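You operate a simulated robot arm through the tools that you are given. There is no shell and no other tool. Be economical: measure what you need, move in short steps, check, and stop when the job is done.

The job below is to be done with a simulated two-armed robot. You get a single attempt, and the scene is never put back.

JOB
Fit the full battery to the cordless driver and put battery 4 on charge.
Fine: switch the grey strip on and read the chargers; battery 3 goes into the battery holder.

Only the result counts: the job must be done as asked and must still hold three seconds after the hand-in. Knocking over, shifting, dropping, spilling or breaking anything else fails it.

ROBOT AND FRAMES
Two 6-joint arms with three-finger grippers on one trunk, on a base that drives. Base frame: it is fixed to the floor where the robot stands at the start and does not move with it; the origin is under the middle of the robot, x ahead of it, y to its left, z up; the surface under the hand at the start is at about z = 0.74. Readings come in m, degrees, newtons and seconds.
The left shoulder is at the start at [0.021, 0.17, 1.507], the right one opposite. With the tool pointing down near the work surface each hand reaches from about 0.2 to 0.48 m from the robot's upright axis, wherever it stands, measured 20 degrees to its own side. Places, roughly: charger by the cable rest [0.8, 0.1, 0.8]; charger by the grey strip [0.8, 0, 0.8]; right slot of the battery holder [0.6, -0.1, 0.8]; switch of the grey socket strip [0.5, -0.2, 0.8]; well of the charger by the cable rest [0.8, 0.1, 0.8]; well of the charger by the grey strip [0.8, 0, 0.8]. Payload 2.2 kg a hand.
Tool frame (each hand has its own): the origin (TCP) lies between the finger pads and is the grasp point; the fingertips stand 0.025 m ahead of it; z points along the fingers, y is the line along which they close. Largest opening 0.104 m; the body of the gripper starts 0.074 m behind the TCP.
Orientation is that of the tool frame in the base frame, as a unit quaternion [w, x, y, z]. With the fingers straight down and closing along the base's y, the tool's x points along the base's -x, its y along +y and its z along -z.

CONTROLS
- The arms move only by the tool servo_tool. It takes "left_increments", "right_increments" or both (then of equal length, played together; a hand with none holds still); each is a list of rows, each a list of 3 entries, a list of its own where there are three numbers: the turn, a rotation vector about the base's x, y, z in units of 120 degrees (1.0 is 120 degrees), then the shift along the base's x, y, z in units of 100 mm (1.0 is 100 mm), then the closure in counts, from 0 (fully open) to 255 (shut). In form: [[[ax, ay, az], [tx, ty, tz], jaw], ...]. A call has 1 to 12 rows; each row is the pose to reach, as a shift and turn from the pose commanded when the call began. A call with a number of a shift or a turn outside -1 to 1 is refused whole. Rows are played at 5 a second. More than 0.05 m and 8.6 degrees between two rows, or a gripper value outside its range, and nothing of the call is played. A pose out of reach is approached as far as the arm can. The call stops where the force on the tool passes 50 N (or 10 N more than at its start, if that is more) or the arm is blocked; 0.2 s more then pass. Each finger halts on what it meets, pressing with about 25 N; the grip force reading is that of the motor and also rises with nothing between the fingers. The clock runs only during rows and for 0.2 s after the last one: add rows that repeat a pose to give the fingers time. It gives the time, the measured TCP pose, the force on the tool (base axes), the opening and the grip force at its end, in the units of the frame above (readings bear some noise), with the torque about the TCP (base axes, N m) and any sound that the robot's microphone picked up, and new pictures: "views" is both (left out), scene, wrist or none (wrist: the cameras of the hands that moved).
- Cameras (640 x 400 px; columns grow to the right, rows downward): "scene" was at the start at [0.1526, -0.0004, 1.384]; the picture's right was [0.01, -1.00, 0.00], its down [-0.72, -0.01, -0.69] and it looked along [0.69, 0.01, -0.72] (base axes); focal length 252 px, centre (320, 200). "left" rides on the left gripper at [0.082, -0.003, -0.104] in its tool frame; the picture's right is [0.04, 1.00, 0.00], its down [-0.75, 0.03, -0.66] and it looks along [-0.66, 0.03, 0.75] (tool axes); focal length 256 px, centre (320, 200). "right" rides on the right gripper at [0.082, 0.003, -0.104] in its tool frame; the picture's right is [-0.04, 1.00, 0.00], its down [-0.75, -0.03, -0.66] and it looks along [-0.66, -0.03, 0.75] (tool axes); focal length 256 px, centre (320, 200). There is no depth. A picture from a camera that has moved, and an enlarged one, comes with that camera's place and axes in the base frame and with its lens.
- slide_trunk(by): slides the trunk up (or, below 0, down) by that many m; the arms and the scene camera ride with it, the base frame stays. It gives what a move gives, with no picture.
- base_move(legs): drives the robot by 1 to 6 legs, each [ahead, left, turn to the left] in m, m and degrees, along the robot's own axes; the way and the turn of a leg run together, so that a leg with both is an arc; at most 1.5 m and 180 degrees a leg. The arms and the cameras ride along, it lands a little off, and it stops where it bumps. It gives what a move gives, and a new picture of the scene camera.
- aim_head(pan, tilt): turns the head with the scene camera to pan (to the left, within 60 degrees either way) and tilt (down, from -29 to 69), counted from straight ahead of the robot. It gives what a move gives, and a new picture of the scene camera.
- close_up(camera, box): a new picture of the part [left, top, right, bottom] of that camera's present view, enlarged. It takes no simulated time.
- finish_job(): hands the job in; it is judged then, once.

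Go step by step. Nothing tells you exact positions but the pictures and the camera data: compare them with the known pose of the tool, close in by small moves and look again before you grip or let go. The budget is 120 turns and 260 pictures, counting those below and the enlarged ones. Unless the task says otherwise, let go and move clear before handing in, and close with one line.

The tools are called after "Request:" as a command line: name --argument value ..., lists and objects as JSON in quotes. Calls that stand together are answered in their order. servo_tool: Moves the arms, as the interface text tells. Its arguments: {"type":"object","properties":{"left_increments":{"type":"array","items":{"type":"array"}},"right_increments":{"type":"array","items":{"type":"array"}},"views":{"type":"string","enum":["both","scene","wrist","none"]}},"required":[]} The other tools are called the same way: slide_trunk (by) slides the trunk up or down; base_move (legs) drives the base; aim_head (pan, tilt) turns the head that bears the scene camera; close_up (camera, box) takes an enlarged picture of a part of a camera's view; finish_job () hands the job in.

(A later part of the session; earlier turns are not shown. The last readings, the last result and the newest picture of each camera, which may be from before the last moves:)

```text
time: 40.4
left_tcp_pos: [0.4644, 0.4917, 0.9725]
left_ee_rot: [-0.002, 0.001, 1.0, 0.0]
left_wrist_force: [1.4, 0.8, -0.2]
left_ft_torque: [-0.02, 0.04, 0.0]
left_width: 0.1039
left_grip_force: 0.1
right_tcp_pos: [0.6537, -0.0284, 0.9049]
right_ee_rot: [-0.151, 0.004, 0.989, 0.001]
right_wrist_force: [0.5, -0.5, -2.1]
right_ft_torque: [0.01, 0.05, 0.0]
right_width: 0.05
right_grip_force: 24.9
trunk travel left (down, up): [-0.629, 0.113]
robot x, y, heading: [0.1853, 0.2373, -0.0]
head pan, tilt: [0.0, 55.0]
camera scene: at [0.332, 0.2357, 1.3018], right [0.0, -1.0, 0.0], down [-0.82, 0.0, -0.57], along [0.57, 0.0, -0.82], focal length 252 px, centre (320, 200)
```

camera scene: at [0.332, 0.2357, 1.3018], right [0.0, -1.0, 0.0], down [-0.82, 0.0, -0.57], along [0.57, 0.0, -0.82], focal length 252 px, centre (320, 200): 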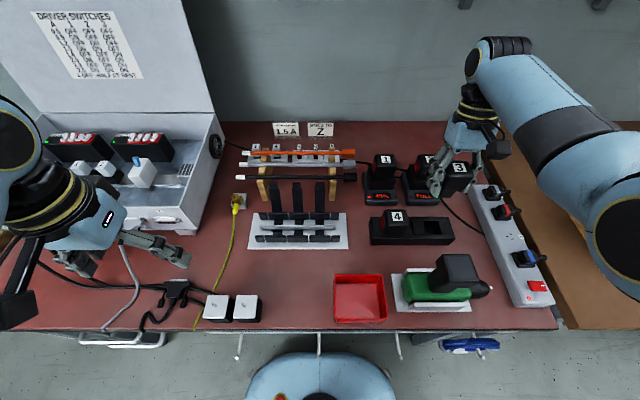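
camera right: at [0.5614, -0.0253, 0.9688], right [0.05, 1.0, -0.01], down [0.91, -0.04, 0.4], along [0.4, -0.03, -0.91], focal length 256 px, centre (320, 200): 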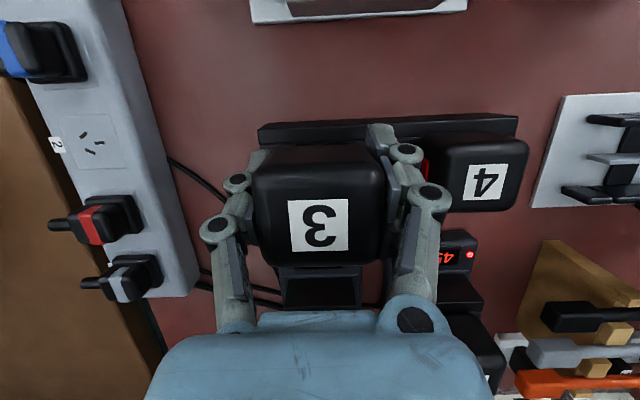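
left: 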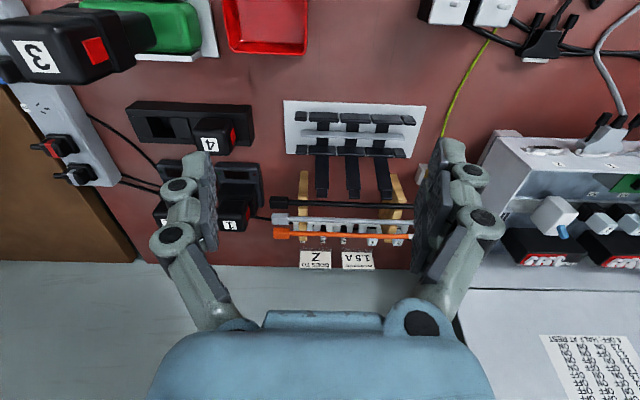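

Request:
servo_tool --right_increments '[[[0, 0, 0], [-0.2, 0, -0.2], 255], [[0, 0, 0], [-0.37, 0, -0.5], 255], [[0, 0, 0], [-0.37, 0, -0.8], 255], [[0, 0, 0], [-0.37, 0, -0.8], 255]]' --views "scene"

Request:
close_up --camera "scene" --box '[400, 180, 470, 250]'

Request:
close_up --camera "right" --box '[230, 80, 400, 270]'

```text
time: 41.4
left_tcp_pos: [0.4616, 0.4912, 0.9724]
left_ee_rot: [-0.001, 0.0, 1.0, 0.0]
left_wrist_force: [0.5, 0.8, 0.5]
left_ft_torque: [-0.01, 0.0, 0.03]
left_width: 0.1043
left_grip_force: 0.0
right_tcp_pos: [0.6165, -0.0287, 0.8273]
right_ee_rot: [-0.15, 0.004, 0.989, 0.001]
right_wrist_force: [-0.4, -0.1, -1.3]
right_ft_torque: [-0.02, 0.01, -0.03]
right_width: 0.0501
right_grip_force: 25.3
trunk travel left (down, up): [-0.629, 0.113]
robot x, y, heading: [0.187, 0.236, -0.1]
head pan, tilt: [0.0, 55.0]
camera scene: at [0.3297, 0.2357, 1.3021], right [0.0, -1.0, 0.0], down [-0.82, 0.0, -0.57], along [0.57, 0.0, -0.82], focal length 252 px, centre (320, 200)
```

scene: 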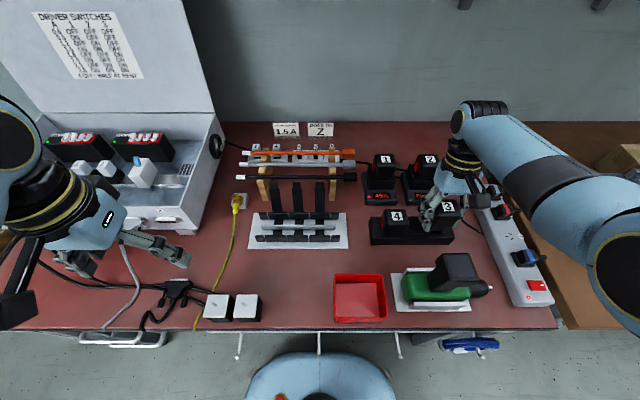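

```text
5.71 times, centred on (435, 215) of scene
camera zoom: at [0.3297, 0.2357, 1.3021], right [0.0, -1.0, 0.0], down [-0.82, 0.0, -0.57], along [0.57, 0.0, -0.82], focal length 1440 px, centre (-337, 114)
```

zoom: 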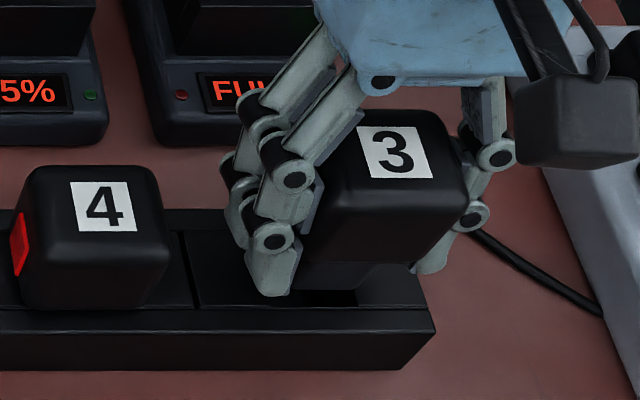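

```text
2.11 times, centred on (315, 175) of right
camera zoom: at [0.5678, -0.0251, 0.9503], right [0.05, 1.0, -0.01], down [0.91, -0.04, 0.4], along [0.4, -0.03, -0.91], focal length 539 px, centre (330, 253)
```

zoom: 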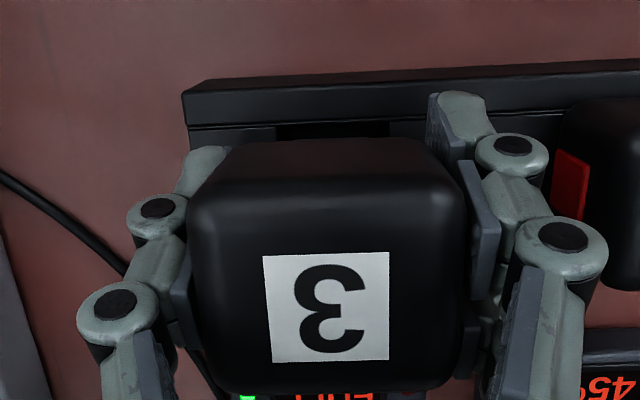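

Nearly aligned (stem front at 0.598, hole front edge 0.599). I shift +3 mm and lower in small steps.

Request:
servo_tool --right_increments '[[[0, 0, 0], [0.03, 0, -0.05], 255], [[0, 0, 0], [0.03, 0, -0.1], 255], [[0, 0, 0], [0.03, 0, -0.14], 255], [[0, 0, 0], [0.03, 0, -0.18], 255], [[0, 0, 0], [0.03, 0, -0.18], 255]]' --views "none"

Request:
close_up --camera "scene" --box '[400, 180, 470, 250]'

Request:
close_up --camera "right" --box '[230, 80, 400, 270]'

```text
time: 42.6
left_tcp_pos: [0.4611, 0.4917, 0.9723]
left_ee_rot: [0.001, 0.001, 1.0, 0.0]
left_wrist_force: [0.1, -0.2, -0.6]
left_ft_torque: [-0.02, 0.01, 0.0]
left_width: 0.104
left_grip_force: 0.1
right_tcp_pos: [0.6169, -0.0286, 0.8093]
right_ee_rot: [-0.15, 0.005, 0.989, 0.001]
right_wrist_force: [-3.8, 0.3, 9.8]
right_ft_torque: [0.15, -0.02, 0.03]
right_width: 0.052
right_grip_force: 24.4
trunk travel left (down, up): [-0.629, 0.113]
robot x, y, heading: [0.1857, 0.234, -0.2]
head pan, tilt: [0.0, 55.0]
```

```text
5.71 times, centred on (435, 215) of scene
camera zoom: at [0.3286, 0.2362, 1.3021], right [0.0, -1.0, 0.0], down [-0.82, 0.0, -0.57], along [0.57, 0.0, -0.82], focal length 1440 px, centre (-337, 114)
```

zoom: 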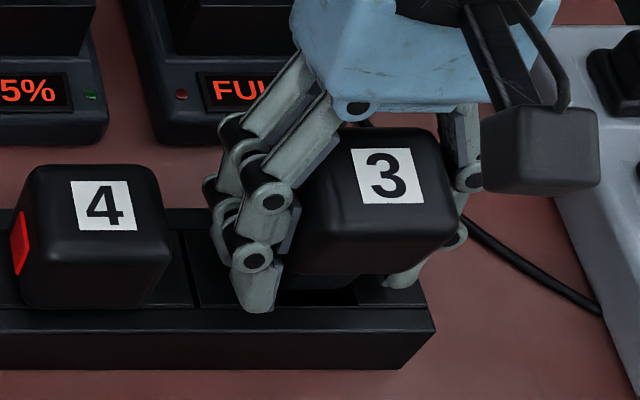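

```text
2.11 times, centred on (315, 175) of right
camera zoom: at [0.5695, -0.0243, 0.932], right [0.05, 1.0, -0.01], down [0.91, -0.04, 0.4], along [0.4, -0.03, -0.92], focal length 539 px, centre (330, 253)
```

zoom: 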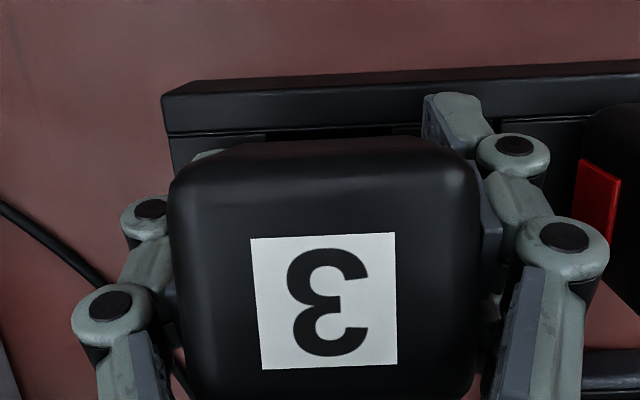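

The stem is again on the rear rim (front at ~0.605), battery pitched. I lift 3 mm, shift −5 mm in x, and lower so the stem's end enters the hole.

Request:
servo_tool --right_increments '[[[0, 0, 0], [0, 0, 0.04], 255], [[0, 0, 0], [-0.055, 0, 0.04], 255], [[0, 0, 0], [-0.055, 0, -0.01], 255], [[0, 0, 0], [-0.055, 0, -0.04], 255]]' --views "none"

Request:
close_up --camera "scene" --box '[400, 180, 470, 250]'

Request:
close_up --camera "right" --box '[230, 80, 400, 270]'

```text
time: 43.6
left_tcp_pos: [0.4608, 0.4916, 0.9722]
left_ee_rot: [0.0, 0.001, 1.0, 0.0]
left_wrist_force: [-0.9, 0.1, 0.8]
left_ft_torque: [0.03, 0.01, 0.0]
left_width: 0.1039
left_grip_force: 0.1
right_tcp_pos: [0.6118, -0.0276, 0.8063]
right_ee_rot: [-0.149, 0.004, 0.989, 0.003]
right_wrist_force: [-7.6, 4.9, 22.0]
right_ft_torque: [0.86, -0.11, 0.25]
right_width: 0.053
right_grip_force: 25.1
trunk travel left (down, up): [-0.629, 0.113]
robot x, y, heading: [0.1837, 0.2387, -0.4]
head pan, tilt: [0.0, 55.0]
```

```text
5.71 times, centred on (435, 215) of scene
camera zoom: at [0.3276, 0.2371, 1.3026], right [0.0, -1.0, 0.0], down [-0.82, 0.0, -0.57], along [0.57, 0.0, -0.82], focal length 1440 px, centre (-337, 114)
```

zoom: 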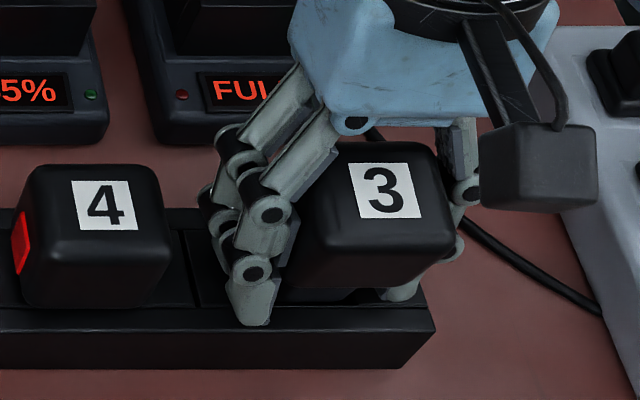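

```text
2.11 times, centred on (315, 175) of right
camera zoom: at [0.5648, -0.0232, 0.9297], right [0.05, 1.0, -0.01], down [0.91, -0.04, 0.4], along [0.4, -0.03, -0.91], focal length 539 px, centre (330, 253)
```

zoom: 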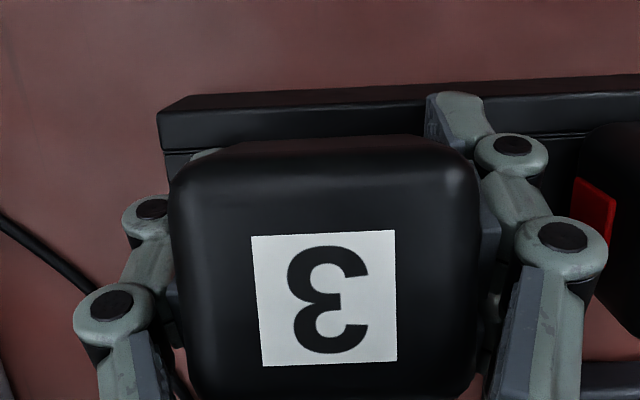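

Request:
close_up --camera "scene" --box '[425, 200, 465, 245]'

```text
8.89 times, centred on (445, 222) of scene
camera zoom: at [0.3276, 0.2371, 1.3026], right [0.0, -1.0, 0.0], down [-0.82, 0.0, -0.57], along [0.57, 0.0, -0.82], focal length 2240 px, centre (-791, 0)
```

zoom: 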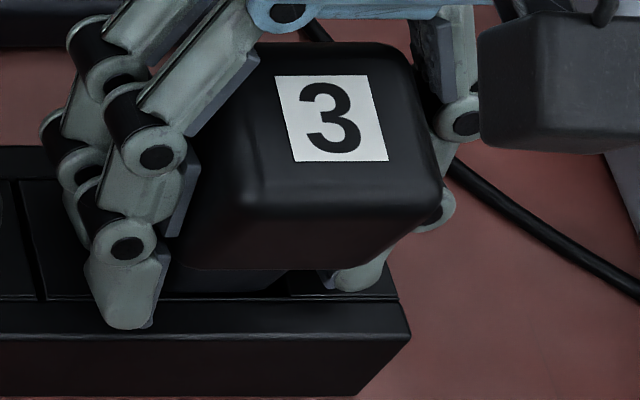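

Request:
servo_tool --right_increments '[[[0, 0, 0], [0, 0, 0.03], 255], [[0, 0, 0], [0.03, 0, 0.03], 255], [[0, 0, 0], [0.06, 0, 0.03], 255], [[0, 0, 0], [0.08, 0, 0.03], 255]]' --views "none"

Request:
close_up --camera "scene" --box '[425, 200, 465, 245]'

```text
time: 44.6
left_tcp_pos: [0.4594, 0.4919, 0.9735]
left_ee_rot: [0.002, 0.002, 1.0, 0.0]
left_wrist_force: [0.5, 1.0, 0.2]
left_ft_torque: [0.01, 0.03, -0.01]
left_width: 0.1038
left_grip_force: 0.1
right_tcp_pos: [0.6183, -0.0291, 0.8064]
right_ee_rot: [-0.152, 0.005, 0.988, 0.0]
right_wrist_force: [-20.6, 2.7, 9.2]
right_ft_torque: [0.2, 0.53, 0.09]
right_width: 0.0513
right_grip_force: 25.4
trunk travel left (down, up): [-0.629, 0.113]
robot x, y, heading: [0.1833, 0.2406, -0.1]
head pan, tilt: [0.0, 55.0]
```

```text
8.89 times, centred on (445, 222) of scene
camera zoom: at [0.3271, 0.2362, 1.3023], right [0.0, -1.0, 0.0], down [-0.82, 0.0, -0.57], along [0.57, 0.0, -0.82], focal length 2240 px, centre (-791, 0)
```

zoom: 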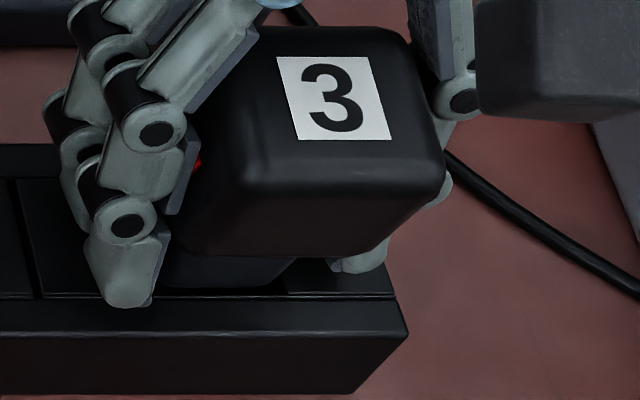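

A 20 N lateral reaction means the stem's end is inside the hole. I relax the side load and open just slightly, keeping the fingers as a cage so the battery can settle.

Request:
servo_tool --right_increments '[[[0, 0, 0], [-0.03, 0, 0], 255], [[0, 0, 0], [-0.03, 0, 0], 122], [[0, 0, 0], [-0.03, 0, 0], 116], [[0, 0, 0], [-0.03, 0, 0], 112], [[0, 0, 0], [-0.03, 0, 0], 112]]' --views "wrist"

Request:
close_up --camera "scene" --box '[425, 200, 465, 245]'

```text
time: 45.8
left_tcp_pos: [0.4625, 0.4922, 0.9715]
left_ee_rot: [-0.001, 0.001, 1.0, 0.0]
left_wrist_force: [-0.6, -0.1, 0.9]
left_ft_torque: [0.0, -0.01, 0.0]
left_width: 0.1041
left_grip_force: 0.0
right_tcp_pos: [0.6192, -0.0287, 0.8073]
right_ee_rot: [-0.15, 0.004, 0.989, 0.002]
right_wrist_force: [3.1, -0.1, 3.6]
right_ft_torque: [0.14, -0.12, -0.14]
right_width: 0.0593
right_grip_force: 0.0
trunk travel left (down, up): [-0.629, 0.113]
robot x, y, heading: [0.1853, 0.2354, -0.2]
head pan, tilt: [0.0, 55.0]
camera right: at [0.5711, -0.0243, 0.9309], right [0.05, 1.0, -0.01], down [0.91, -0.04, 0.4], along [0.4, -0.03, -0.91], focal length 256 px, centre (320, 200)
```

right: 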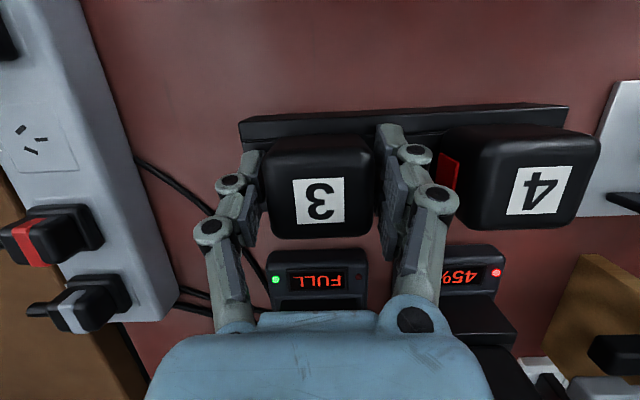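

```text
8.89 times, centred on (445, 222) of scene
camera zoom: at [0.3298, 0.236, 1.3021], right [0.0, -1.0, 0.0], down [-0.82, 0.0, -0.57], along [0.57, 0.0, -0.82], focal length 2240 px, centre (-791, 0)
```

zoom: 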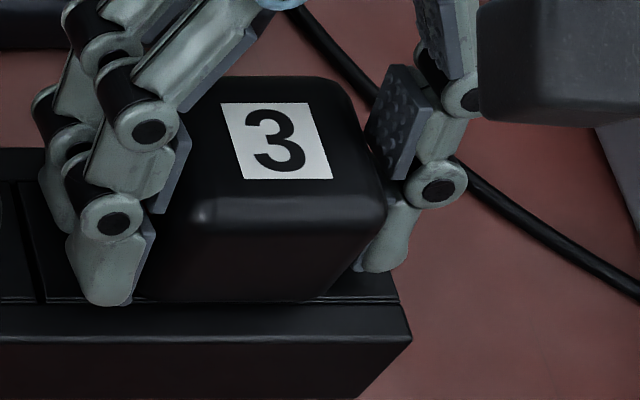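

Battery 3 dropped fully into the right slot (top at ≈0.825, same as battery 4). I rise clear and bring the tool back to vertical.

Request:
servo_tool --right_increments '[[[0, 0, 0], [0, 0, 0.25], 112], [[0, 0, 0], [0, 0, 0.55], 112], [[0, -0.05, 0], [0, 0, 0.8], 160], [[0, -0.1, 0], [0, 0, 0.9], 255], [[0, -0.1438, 0], [0, 0, 0.9], 255], [[0, -0.1438, 0], [0, 0, 0.9], 255]]'

Request:
close_up --camera "scene" --box '[360, 190, 480, 270]'

```text
time: 47.2
left_tcp_pos: [0.4624, 0.491, 0.9705]
left_ee_rot: [-0.002, 0.001, 1.0, 0.0]
left_wrist_force: [-0.2, 0.8, 0.0]
left_ft_torque: [-0.01, -0.01, 0.0]
left_width: 0.104
left_grip_force: 0.1
right_tcp_pos: [0.618, -0.0282, 0.8969]
right_ee_rot: [0.0, 0.004, 1.0, 0.003]
right_wrist_force: [0.2, 0.9, -0.7]
right_ft_torque: [-0.01, 0.01, 0.02]
right_width: 0.0
right_grip_force: 25.1
trunk travel left (down, up): [-0.629, 0.113]
robot x, y, heading: [0.1878, 0.2409, 0.1]
head pan, tilt: [0.0, 55.0]
camera scene: at [0.3301, 0.2358, 1.302], right [0.0, -1.0, 0.0], down [-0.82, 0.0, -0.57], along [0.57, 0.0, -0.82], focal length 252 px, centre (320, 200)
camera right: at [0.5361, -0.0247, 1.001], right [0.05, 1.0, 0.0], down [0.75, -0.04, 0.66], along [0.66, -0.03, -0.75], focal length 256 px, centre (320, 200)
```

scene: 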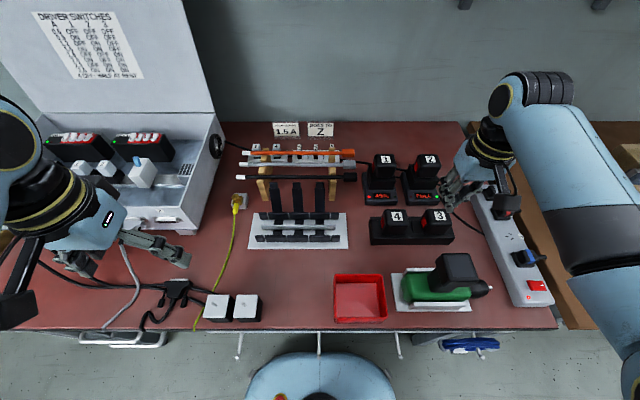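
right: 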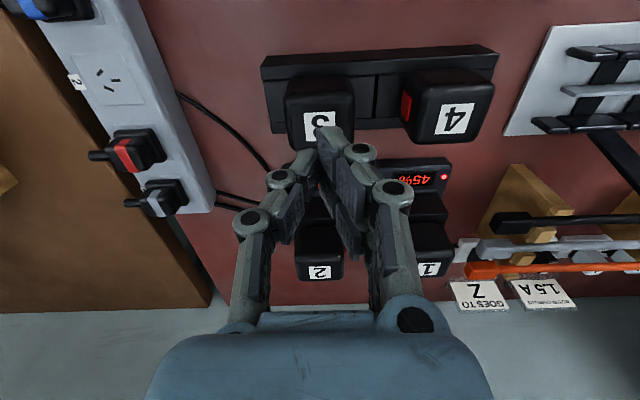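

```text
5.00 times, centred on (420, 230) of scene
camera zoom: at [0.3301, 0.2358, 1.302], right [0.0, -1.0, 0.0], down [-0.82, 0.0, -0.57], along [0.57, 0.0, -0.82], focal length 1260 px, centre (-180, 50)
```

zoom: 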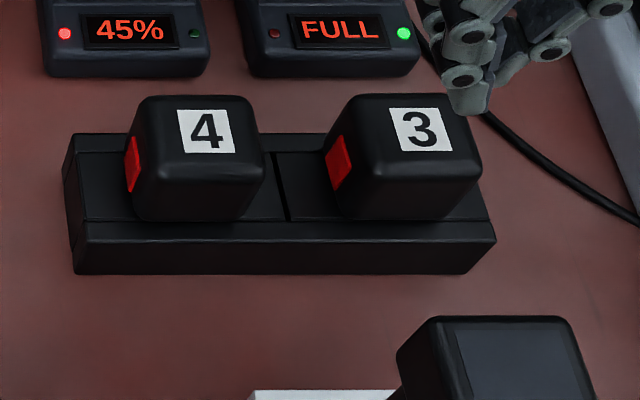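

It looks seated. I give it a light press from above to make sure.

Request:
servo_tool --right_increments '[[[0, 0, 0], [0, 0, -0.3], 255], [[0, 0, 0], [0, 0, -0.42], 255], [[0, 0, 0], [0, 0, -0.46], 255], [[0, 0, 0], [0, 0, -0.49], 255], [[0, 0, 0], [0, 0, -0.51], 255], [[0, 0, 0], [0, 0, -0.52], 255]]' --views "none"

```text
time: 48.6
left_tcp_pos: [0.4602, 0.4919, 0.9719]
left_ee_rot: [0.001, 0.001, 1.0, 0.0]
left_wrist_force: [-0.8, 0.5, 0.1]
left_ft_torque: [-0.02, -0.01, 0.0]
left_width: 0.1043
left_grip_force: 0.0
right_tcp_pos: [0.618, -0.029, 0.8495]
right_ee_rot: [0.004, 0.004, 1.0, 0.001]
right_wrist_force: [-14.1, 0.4, 28.0]
right_ft_torque: [0.07, 0.56, 0.04]
right_width: 0.0058
right_grip_force: 25.1
trunk travel left (down, up): [-0.629, 0.113]
robot x, y, heading: [0.1819, 0.2384, -0.3]
head pan, tilt: [0.0, 55.0]
stopped in row 6 (right hand): the force on the tool passed its limit at 51 N (the readings are from after the stop); the commanded pose is now the measured one
```

Seated. I lift the hand and drive ahead for the chargers.

Request:
servo_tool --right_increments '[[[0, 0, 0], [0, 0, 0.3], 255], [[0, 0, 0], [0, 0, 0.7], 150], [[0, 0, 0], [0, 0, 1.0], 0], [[0, 0, 0], [0, 0, 1.0], 0]]' --views "none"

Request:
base_move --legs '[[0.065, 0, 0]]'

Request:
close_up --camera "scene" --box '[370, 150, 490, 240]'

Request:
close_up --camera "right" --box '[240, 60, 440, 260]'

```text
time: 49.6
left_tcp_pos: [0.4616, 0.4907, 0.9712]
left_ee_rot: [0.0, 0.001, 1.0, 0.0]
left_wrist_force: [-0.6, -0.2, -0.1]
left_ft_torque: [0.02, 0.03, -0.03]
left_width: 0.1038
left_grip_force: 0.1
right_tcp_pos: [0.6186, -0.0298, 0.9479]
right_ee_rot: [0.003, 0.004, 1.0, 0.002]
right_wrist_force: [-0.3, -0.1, -1.0]
right_ft_torque: [0.01, 0.0, 0.03]
right_width: 0.0991
right_grip_force: 0.0
trunk travel left (down, up): [-0.629, 0.113]
robot x, y, heading: [0.1832, 0.2382, 0.1]
head pan, tilt: [0.0, 55.0]
```

```text
time: 50.7
left_tcp_pos: [0.5162, 0.4902, 0.9718]
left_ee_rot: [0.0, 0.0, 1.0, 0.0]
left_wrist_force: [0.1, 0.6, 0.6]
left_ft_torque: [0.02, 0.0, 0.01]
left_width: 0.1037
left_grip_force: 0.1
right_tcp_pos: [0.6735, -0.0295, 0.9481]
right_ee_rot: [0.003, 0.005, 1.0, 0.001]
right_wrist_force: [-1.0, -1.1, -0.1]
right_ft_torque: [-0.01, -0.04, -0.01]
right_width: 0.1039
right_grip_force: 0.0
trunk travel left (down, up): [-0.629, 0.113]
robot x, y, heading: [0.24, 0.2403, 0.0]
head pan, tilt: [0.0, 55.0]
stopped in leg 1: the robot was blocked; the commanded pose is now the measured one
camera scene: at [0.3821, 0.2355, 1.302], right [0.0, -1.0, 0.0], down [-0.82, 0.0, -0.57], along [0.57, 0.0, -0.82], focal length 252 px, centre (320, 200)
```

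scene: 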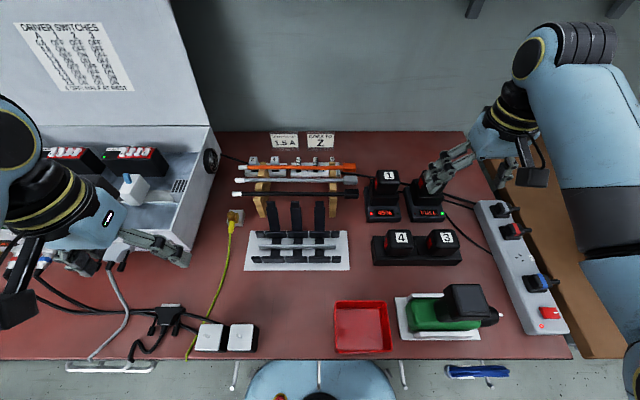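

```text
4.44 times, centred on (430, 195) of scene
camera zoom: at [0.3821, 0.2355, 1.302], right [0.0, -1.0, 0.0], down [-0.82, 0.0, -0.57], along [0.57, 0.0, -0.82], focal length 1120 px, centre (-169, 222)
```

zoom: 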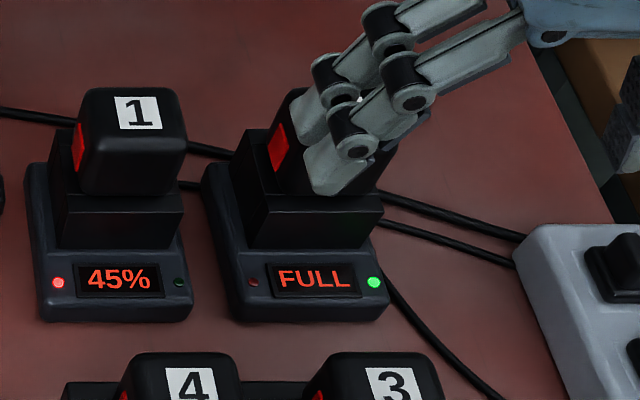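

```text
2.00 times, centred on (340, 160) of right
camera zoom: at [0.5903, -0.0261, 1.0522], right [0.05, 1.0, 0.0], down [0.75, -0.04, 0.66], along [0.66, -0.03, -0.75], focal length 512 px, centre (280, 280)
```

zoom: 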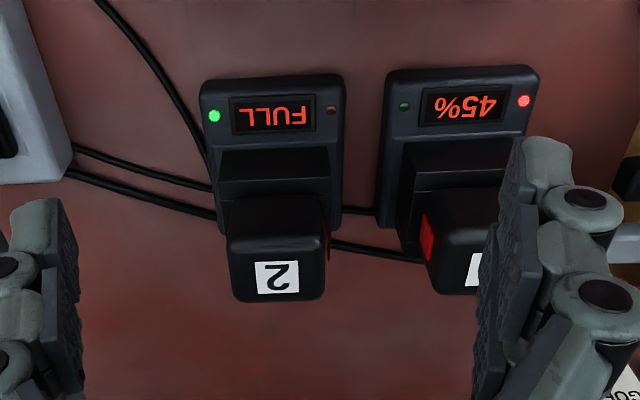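

Blocked at x=0.24, so I back off 1 cm, then bring the hand above battery 2 (≈[0.757, -0.035], top ≈0.86) with a narrower opening because battery 1 is close by.

Request:
base_move --legs '[[-0.012, 0, 0]]'

Request:
servo_tool --right_increments '[[[0, 0, 0], [0.3, -0.02, 0], 95], [[0, 0, 0], [0.6, -0.05, 0], 95], [[0, 0, 0], [0.9, -0.05, -0.1], 95], [[0, 0, 0], [0.93, -0.05, -0.2], 95], [[0, 0, 0], [0.93, -0.05, -0.2], 95]]'

Request:
close_up --camera "scene" --box '[370, 140, 490, 240]'

```text
time: 51.5
left_tcp_pos: [0.5026, 0.4916, 0.972]
left_ee_rot: [0.001, 0.002, 1.0, 0.0]
left_wrist_force: [0.4, 0.6, -0.1]
left_ft_torque: [0.0, -0.01, -0.01]
left_width: 0.104
left_grip_force: 0.1
right_tcp_pos: [0.6615, -0.0296, 0.9493]
right_ee_rot: [0.004, 0.005, 1.0, 0.002]
right_wrist_force: [-0.5, 0.7, 0.1]
right_ft_torque: [0.02, -0.01, 0.0]
right_width: 0.1039
right_grip_force: 0.1
trunk travel left (down, up): [-0.629, 0.113]
robot x, y, heading: [0.2243, 0.2316, -0.1]
head pan, tilt: [0.0, 55.0]
camera scene: at [0.37, 0.2356, 1.302], right [0.0, -1.0, 0.0], down [-0.82, 0.0, -0.57], along [0.57, 0.0, -0.82], focal length 252 px, centre (320, 200)
```

scene: 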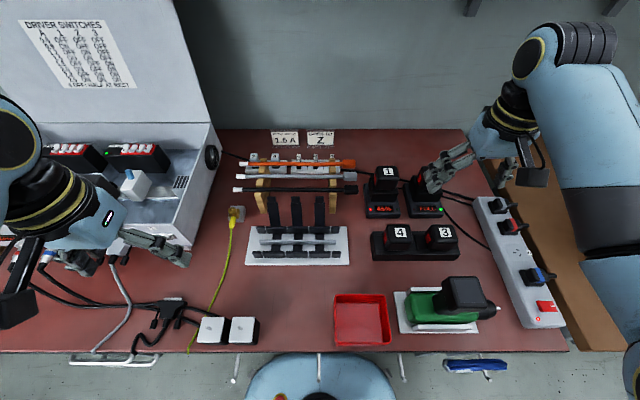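

```text
time: 52.6
left_tcp_pos: [0.5039, 0.4908, 0.9721]
left_ee_rot: [0.001, 0.001, 1.0, 0.0]
left_wrist_force: [-0.6, -0.4, -0.1]
left_ft_torque: [-0.01, 0.0, -0.04]
left_width: 0.1041
left_grip_force: 0.1
right_tcp_pos: [0.7542, -0.035, 0.9286]
right_ee_rot: [0.004, 0.004, 1.0, 0.002]
right_wrist_force: [0.6, 0.8, 0.0]
right_ft_torque: [0.03, -0.01, 0.02]
right_width: 0.0649
right_grip_force: 0.0
trunk travel left (down, up): [-0.629, 0.113]
robot x, y, heading: [0.2267, 0.2352, -0.2]
head pan, tilt: [0.0, 55.0]
camera scene: at [0.37, 0.2357, 1.302], right [0.0, -1.0, 0.0], down [-0.82, 0.0, -0.57], along [0.57, 0.0, -0.82], focal length 252 px, centre (320, 200)
camera right: at [0.6713, -0.031, 1.0326], right [0.05, 1.0, 0.0], down [0.75, -0.04, 0.66], along [0.66, -0.03, -0.75], focal length 256 px, centre (320, 200)
```

scene: 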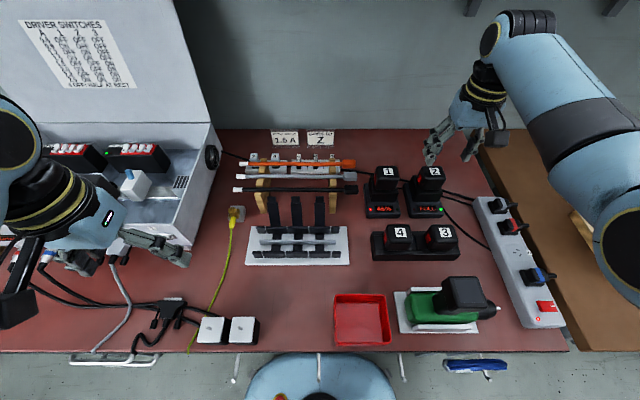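
right: 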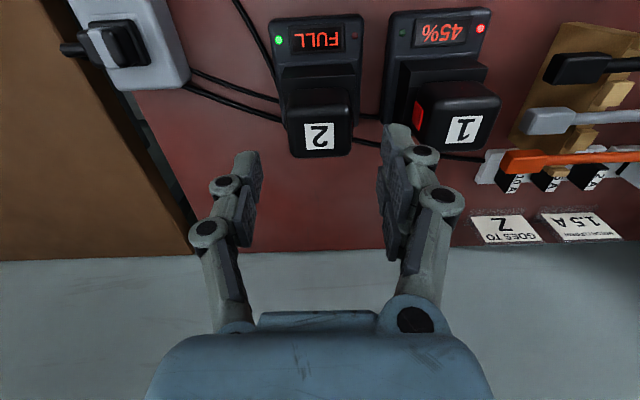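

```text
4.00 times, centred on (430, 190) of scene
camera zoom: at [0.37, 0.2357, 1.302], right [0.0, -1.0, 0.0], down [-0.82, 0.0, -0.57], along [0.57, 0.0, -0.82], focal length 1008 px, centre (-120, 240)
```

zoom: 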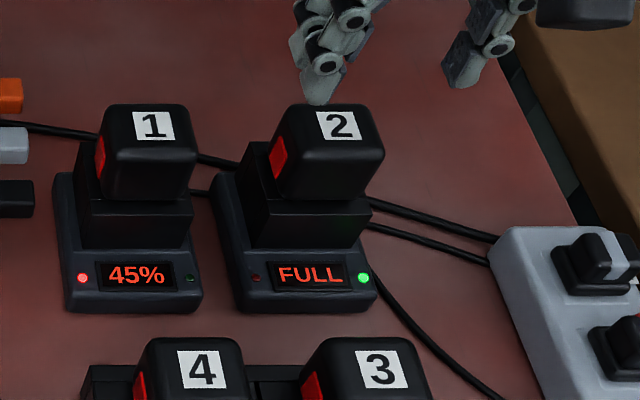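

Battery 2: body centre ≈[0.759, -0.035], top 0.853. I lower onto it.

Request:
servo_tool --right_increments '[[[0, 0, 0], [0.05, 0, -0.3], 95], [[0, 0, 0], [0.05, 0, -0.6], 95], [[0, 0, 0], [0.05, 0, -0.8], 95], [[0, 0, 0], [0.05, 0, -0.9], 95], [[0, 0, 0], [0.05, 0, -0.9], 95]]' --views "wrist"

Request:
close_up --camera "scene" --box '[370, 140, 490, 240]'

```text
time: 53.9
left_tcp_pos: [0.5031, 0.4926, 0.972]
left_ee_rot: [0.001, 0.001, 1.0, -0.001]
left_wrist_force: [-0.6, 0.4, -0.3]
left_ft_torque: [-0.02, 0.01, 0.0]
left_width: 0.1039
left_grip_force: 0.0
right_tcp_pos: [0.7585, -0.0333, 0.8375]
right_ee_rot: [0.004, 0.004, 1.0, 0.001]
right_wrist_force: [-0.5, 0.5, -0.2]
right_ft_torque: [0.0, 0.0, 0.01]
right_width: 0.065
right_grip_force: 0.1
trunk travel left (down, up): [-0.629, 0.113]
robot x, y, heading: [0.2258, 0.2369, -0.0]
head pan, tilt: [0.0, 55.0]
camera right: at [0.6759, -0.0301, 0.9424], right [0.05, 1.0, 0.0], down [0.75, -0.04, 0.66], along [0.66, -0.03, -0.75], focal length 256 px, centre (320, 200)
```

right: 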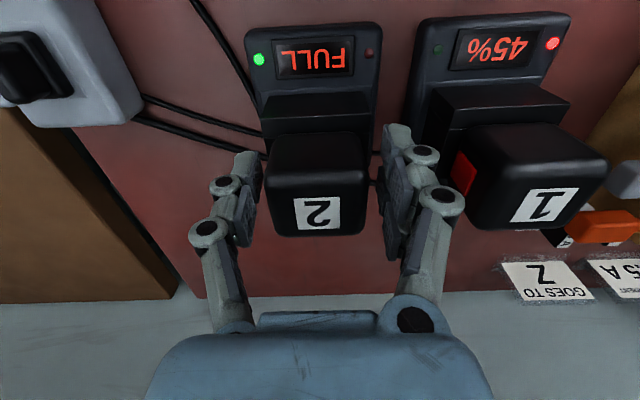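

```text
4.00 times, centred on (430, 190) of scene
camera zoom: at [0.3697, 0.2356, 1.3021], right [0.0, -1.0, 0.0], down [-0.82, 0.0, -0.57], along [0.57, 0.0, -0.82], focal length 1008 px, centre (-120, 240)
```

zoom: 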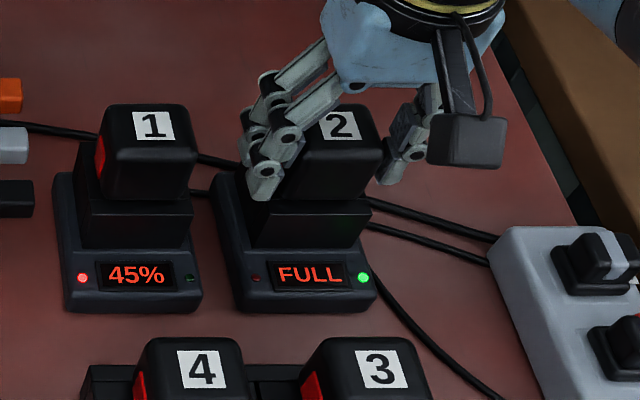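

Same relative pose as the earlier good grasp. Close and pull up.

Request:
servo_tool --right_increments '[[[0, 0, 0], [0, 0, 0], 150], [[0, 0, 0], [0, 0, 0], 255], [[0, 0, 0], [0, 0, 0], 255], [[0, 0, 0], [0, 0, 0], 255], [[0, 0, 0], [0, 0, 0.05], 255], [[0, 0, 0], [0, 0, 0.12], 255], [[0, 0, 0], [0, 0, 0.25], 255], [[0, 0, 0], [0, 0, 0.45], 255], [[0, 0, 0], [0, 0, 0.7], 255], [[0, 0, 0], [0, 0, 0.9], 255]]'

Request:
close_up --camera "scene" --box '[370, 120, 490, 240]'

```text
time: 56.0
left_tcp_pos: [0.5015, 0.4912, 0.9728]
left_ee_rot: [0.001, 0.0, 1.0, 0.0]
left_wrist_force: [0.6, 1.0, -0.4]
left_ft_torque: [0.02, 0.01, 0.02]
left_width: 0.1041
left_grip_force: 0.1
right_tcp_pos: [0.7593, -0.0356, 0.9285]
right_ee_rot: [0.005, 0.005, 1.0, 0.002]
right_wrist_force: [0.1, -0.3, -1.3]
right_ft_torque: [-0.01, -0.01, 0.01]
right_width: 0.0507
right_grip_force: 25.1
trunk travel left (down, up): [-0.629, 0.113]
robot x, y, heading: [0.2261, 0.2365, -0.0]
head pan, tilt: [0.0, 55.0]
camera scene: at [0.3698, 0.2356, 1.302], right [0.0, -1.0, 0.0], down [-0.82, 0.0, -0.57], along [0.57, 0.0, -0.82], focal length 252 px, centre (320, 200)
camera right: at [0.6762, -0.0309, 1.0327], right [0.05, 1.0, 0.0], down [0.75, -0.04, 0.66], along [0.66, -0.03, -0.75], focal length 256 px, centre (320, 200)
```

scene: 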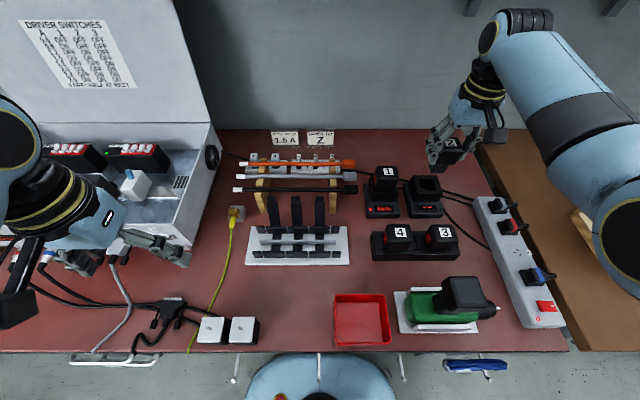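
right: 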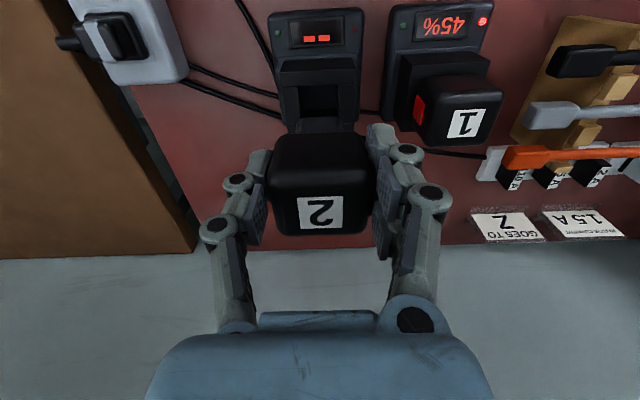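

```text
3.33 times, centred on (430, 180) of scene
camera zoom: at [0.3698, 0.2356, 1.302], right [0.0, -1.0, 0.0], down [-0.82, 0.0, -0.57], along [0.57, 0.0, -0.82], focal length 840 px, centre (-47, 267)
```

zoom: 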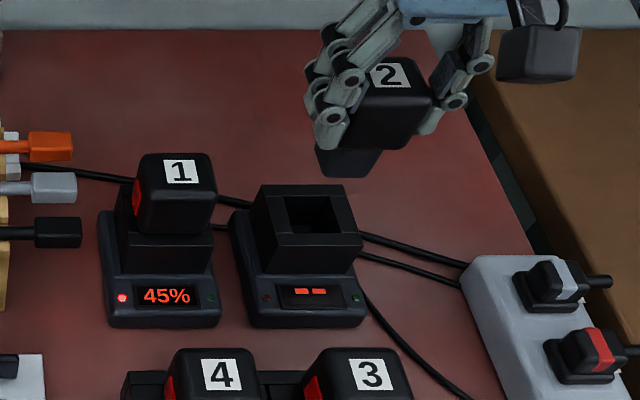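

Battery 2 is out cleanly. I raise the trunk and back the base to where the driver is reachable.

Request:
slide_trunk --by 0.07

Request:
base_move --legs '[[-0.195, 0, 0]]'

Request:
close_up --camera "scene" --box '[380, 160, 480, 260]'

Request:
close_up --camera "right" --box '[220, 0, 420, 150]'

```text
time: 57.1
left_tcp_pos: [0.5025, 0.4908, 1.0421]
left_ee_rot: [0.0, 0.001, 1.0, 0.0]
left_wrist_force: [0.1, -0.2, 0.0]
left_ft_torque: [-0.02, -0.02, 0.0]
left_width: 0.1042
left_grip_force: 0.1
right_tcp_pos: [0.7589, -0.035, 0.9985]
right_ee_rot: [0.003, 0.005, 1.0, 0.003]
right_wrist_force: [0.4, 0.4, -2.1]
right_ft_torque: [-0.01, 0.02, -0.01]
right_width: 0.0508
right_grip_force: 24.7
trunk travel left (down, up): [-0.699, 0.043]
robot x, y, heading: [0.2248, 0.2373, -0.1]
head pan, tilt: [0.0, 55.0]
```

```text
time: 58.7
left_tcp_pos: [0.307, 0.4922, 1.0426]
left_ee_rot: [0.0, 0.0, 1.0, 0.0]
left_wrist_force: [0.1, -0.1, 0.7]
left_ft_torque: [-0.02, 0.0, -0.01]
left_width: 0.1039
left_grip_force: 0.0
right_tcp_pos: [0.5639, -0.0339, 0.999]
right_ee_rot: [0.004, 0.003, 1.0, 0.001]
right_wrist_force: [-0.7, 0.1, -1.7]
right_ft_torque: [0.01, -0.02, 0.0]
right_width: 0.0508
right_grip_force: 25.1
trunk travel left (down, up): [-0.699, 0.043]
robot x, y, heading: [0.0302, 0.2357, 0.1]
head pan, tilt: [0.0, 55.0]
camera scene: at [0.1737, 0.2359, 1.3723], right [0.0, -1.0, 0.0], down [-0.82, 0.0, -0.57], along [0.57, 0.0, -0.82], focal length 252 px, centre (320, 200)
```

scene: 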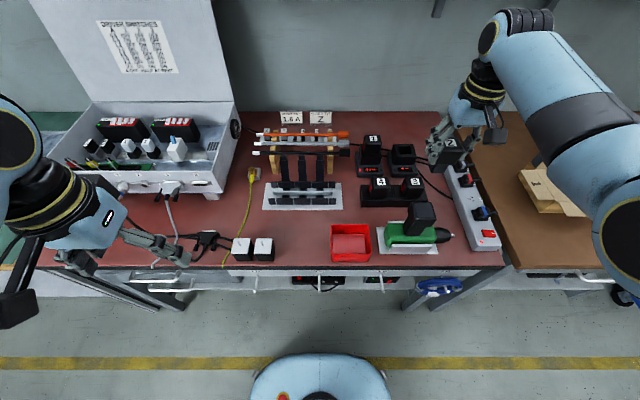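

```text
4.00 times, centred on (430, 210) of scene
camera zoom: at [0.1737, 0.2359, 1.3723], right [0.0, -1.0, 0.0], down [-0.82, 0.0, -0.57], along [0.57, 0.0, -0.82], focal length 1008 px, centre (-120, 160)
```

zoom: 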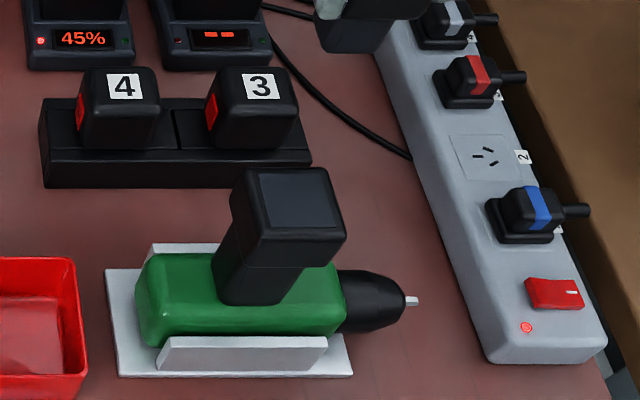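

```text
2.67 times, centred on (320, 75) of right
camera zoom: at [0.4809, -0.0304, 1.1027], right [0.05, 1.0, 0.0], down [0.75, -0.04, 0.66], along [0.66, -0.03, -0.75], focal length 683 px, centre (320, 533)
```

zoom: 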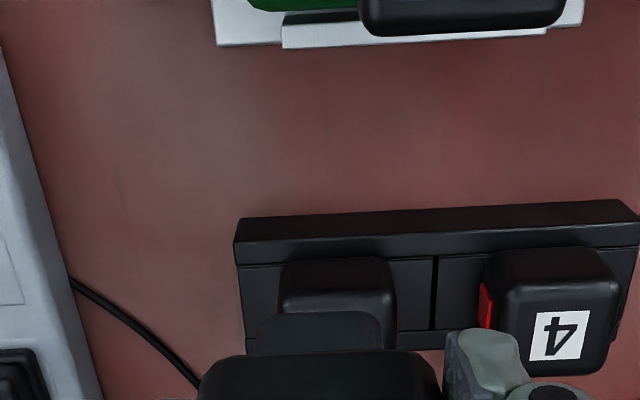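

The driver's socket is at ≈[0.472, 0.004, 0.90], matching the earlier seat. I bring battery 2 above it.

Request:
servo_tool --right_increments '[[[0, 0, 0], [-0.25, 0.1, 0.05], 255], [[0, 0, 0], [-0.5, 0.25, 0.05], 255], [[0, 0, 0], [-0.75, 0.38, 0.05], 255], [[0, 0, 0], [-0.9, 0.385, 0.0], 255], [[0, 0, 0], [-0.9, 0.385, 0.0], 255]]' --views "wrist"

Request:
close_up --camera "scene" --box '[380, 150, 480, 250]'

Request:
close_up --camera "right" --box '[220, 20, 420, 250]'

```text
time: 59.9
left_tcp_pos: [0.3076, 0.4913, 1.0423]
left_ee_rot: [0.001, 0.0, 1.0, 0.0]
left_wrist_force: [0.8, 0.0, -0.8]
left_ft_torque: [-0.01, 0.01, 0.02]
left_width: 0.104
left_grip_force: 0.1
right_tcp_pos: [0.4753, 0.0048, 1.0]
right_ee_rot: [0.004, 0.004, 1.0, 0.001]
right_wrist_force: [0.1, 0.4, -1.9]
right_ft_torque: [0.02, 0.02, 0.02]
right_width: 0.0508
right_grip_force: 24.5
trunk travel left (down, up): [-0.699, 0.043]
robot x, y, heading: [0.0291, 0.2387, 0.1]
head pan, tilt: [0.0, 55.0]
camera right: at [0.3918, 0.0081, 1.1021], right [0.05, 1.0, 0.0], down [0.75, -0.04, 0.66], along [0.66, -0.03, -0.75], focal length 256 px, centre (320, 200)
```

right: 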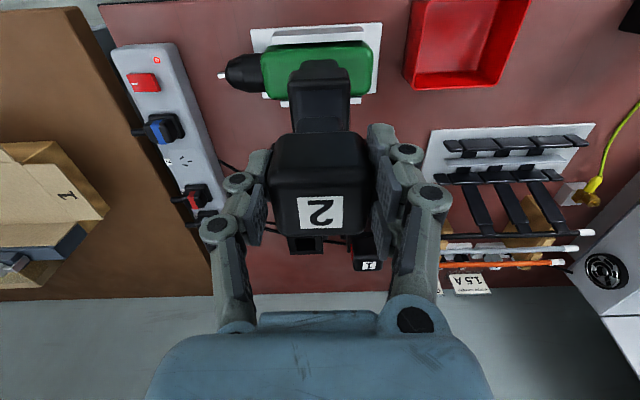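

```text
4.00 times, centred on (430, 200) of scene
camera zoom: at [0.175, 0.236, 1.3721], right [0.0, -1.0, 0.0], down [-0.82, 0.0, -0.57], along [0.57, 0.0, -0.82], focal length 1008 px, centre (-120, 200)
```

zoom: 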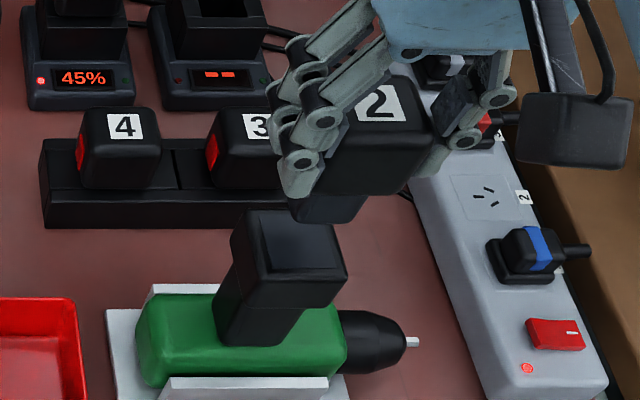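

```text
1.74 times, centred on (320, 135) of right
camera zoom: at [0.3918, 0.0081, 1.1021], right [0.05, 1.0, 0.0], down [0.75, -0.04, 0.66], along [0.66, -0.03, -0.75], focal length 445 px, centre (320, 313)
```

zoom: 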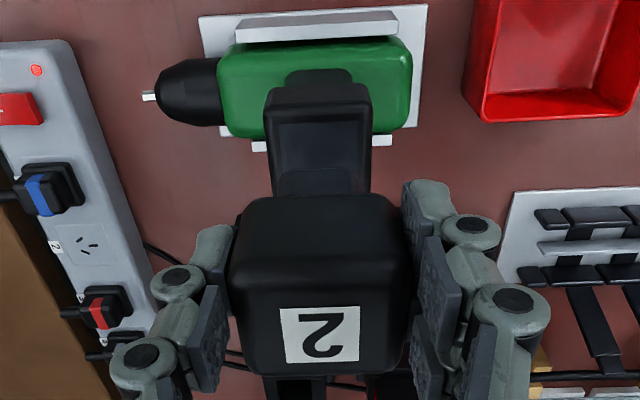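

Request:
servo_tool --right_increments '[[[0, 0, 0], [-0.015, 0, -0.15], 255], [[0, 0, 0], [-0.018, 0, -0.3], 255], [[0, 0, 0], [-0.018, 0, -0.33], 255], [[0, 0, 0], [-0.018, 0, -0.33], 255]]' --views "none"

Request:
close_up --camera "scene" --box '[400, 175, 460, 235]'

Request:
close_up --camera "right" --box '[250, 40, 390, 180]'

```text
time: 60.9
left_tcp_pos: [0.3077, 0.4911, 1.0428]
left_ee_rot: [0.001, 0.0, 1.0, 0.0]
left_wrist_force: [-0.5, 0.4, 0.0]
left_ft_torque: [0.0, 0.02, 0.0]
left_width: 0.1038
left_grip_force: 0.0
right_tcp_pos: [0.4724, 0.0056, 0.9678]
right_ee_rot: [0.005, 0.003, 1.0, 0.002]
right_wrist_force: [-3.0, -1.9, 15.7]
right_ft_torque: [-0.04, -0.18, -0.06]
right_width: 0.0509
right_grip_force: 24.9
trunk travel left (down, up): [-0.699, 0.043]
robot x, y, heading: [0.0278, 0.2359, -0.1]
head pan, tilt: [0.0, 55.0]
```

```text
6.67 times, centred on (430, 205) of scene
camera zoom: at [0.173, 0.2364, 1.3725], right [0.0, -1.0, 0.0], down [-0.82, 0.0, -0.57], along [0.57, 0.0, -0.82], focal length 1680 px, centre (-413, 167)
```

zoom: 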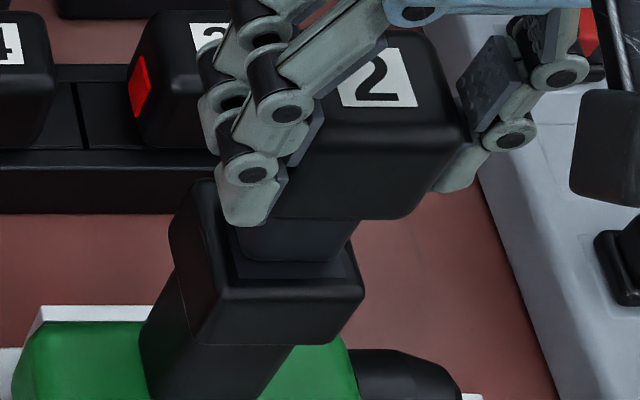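

```text
2.86 times, centred on (320, 110) of right
camera zoom: at [0.3891, 0.0087, 1.0707], right [0.05, 1.0, 0.0], down [0.75, -0.04, 0.67], along [0.66, -0.03, -0.75], focal length 731 px, centre (320, 457)
```

zoom: 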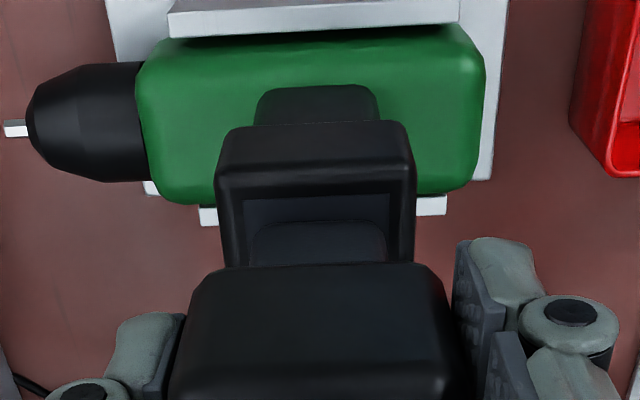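

Contact: the stem sits ~5 mm too far back versus the socket's front edge (0.4625 vs 0.456). I lift 6 mm and recheck before correcting.

Request:
servo_tool --right_increments '[[[0, 0, 0], [0, 0, 0.08], 255], [[0, 0, 0], [0, 0, 0.08], 255]]' --views "none"

Request:
close_up --camera "right" --box '[240, 50, 400, 250]'

Request:
close_up --camera "scene" --box '[400, 165, 460, 235]'

```text
time: 61.5
left_tcp_pos: [0.3066, 0.4926, 1.0426]
left_ee_rot: [0.001, 0.0, 1.0, 0.001]
left_wrist_force: [0.0, -0.7, 0.3]
left_ft_torque: [-0.01, 0.03, -0.05]
left_width: 0.1041
left_grip_force: 0.0
right_tcp_pos: [0.4713, 0.0051, 0.9731]
right_ee_rot: [0.004, 0.003, 1.0, 0.002]
right_wrist_force: [0.3, 0.6, -1.8]
right_ft_torque: [0.0, -0.01, 0.01]
right_width: 0.0505
right_grip_force: 25.3
trunk travel left (down, up): [-0.699, 0.043]
robot x, y, heading: [0.0289, 0.235, 0.1]
head pan, tilt: [0.0, 55.0]
```

```text
2.00 times, centred on (320, 150) of right
camera zoom: at [0.3892, 0.0083, 1.077], right [0.05, 1.0, 0.0], down [0.75, -0.04, 0.66], along [0.66, -0.03, -0.75], focal length 512 px, centre (320, 300)
```

zoom: 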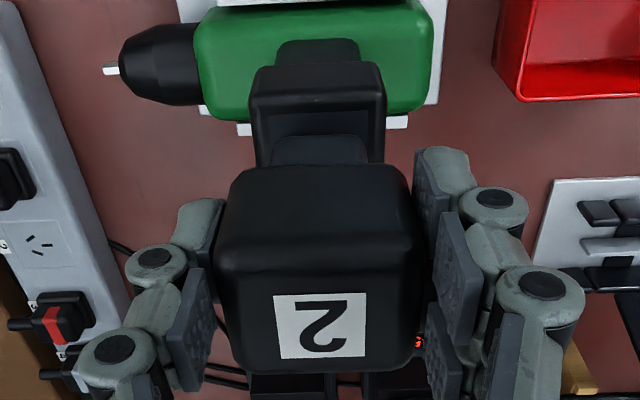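

```text
5.71 times, centred on (430, 200) of scene
camera zoom: at [0.1744, 0.236, 1.3721], right [0.0, -1.0, 0.0], down [-0.82, 0.0, -0.57], along [0.57, 0.0, -0.82], focal length 1440 px, centre (-309, 200)
```

zoom: 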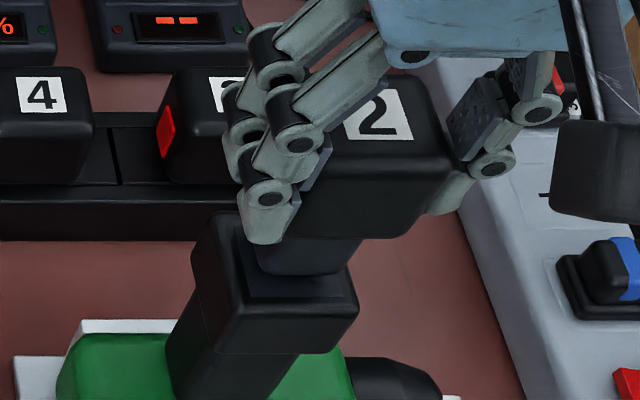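

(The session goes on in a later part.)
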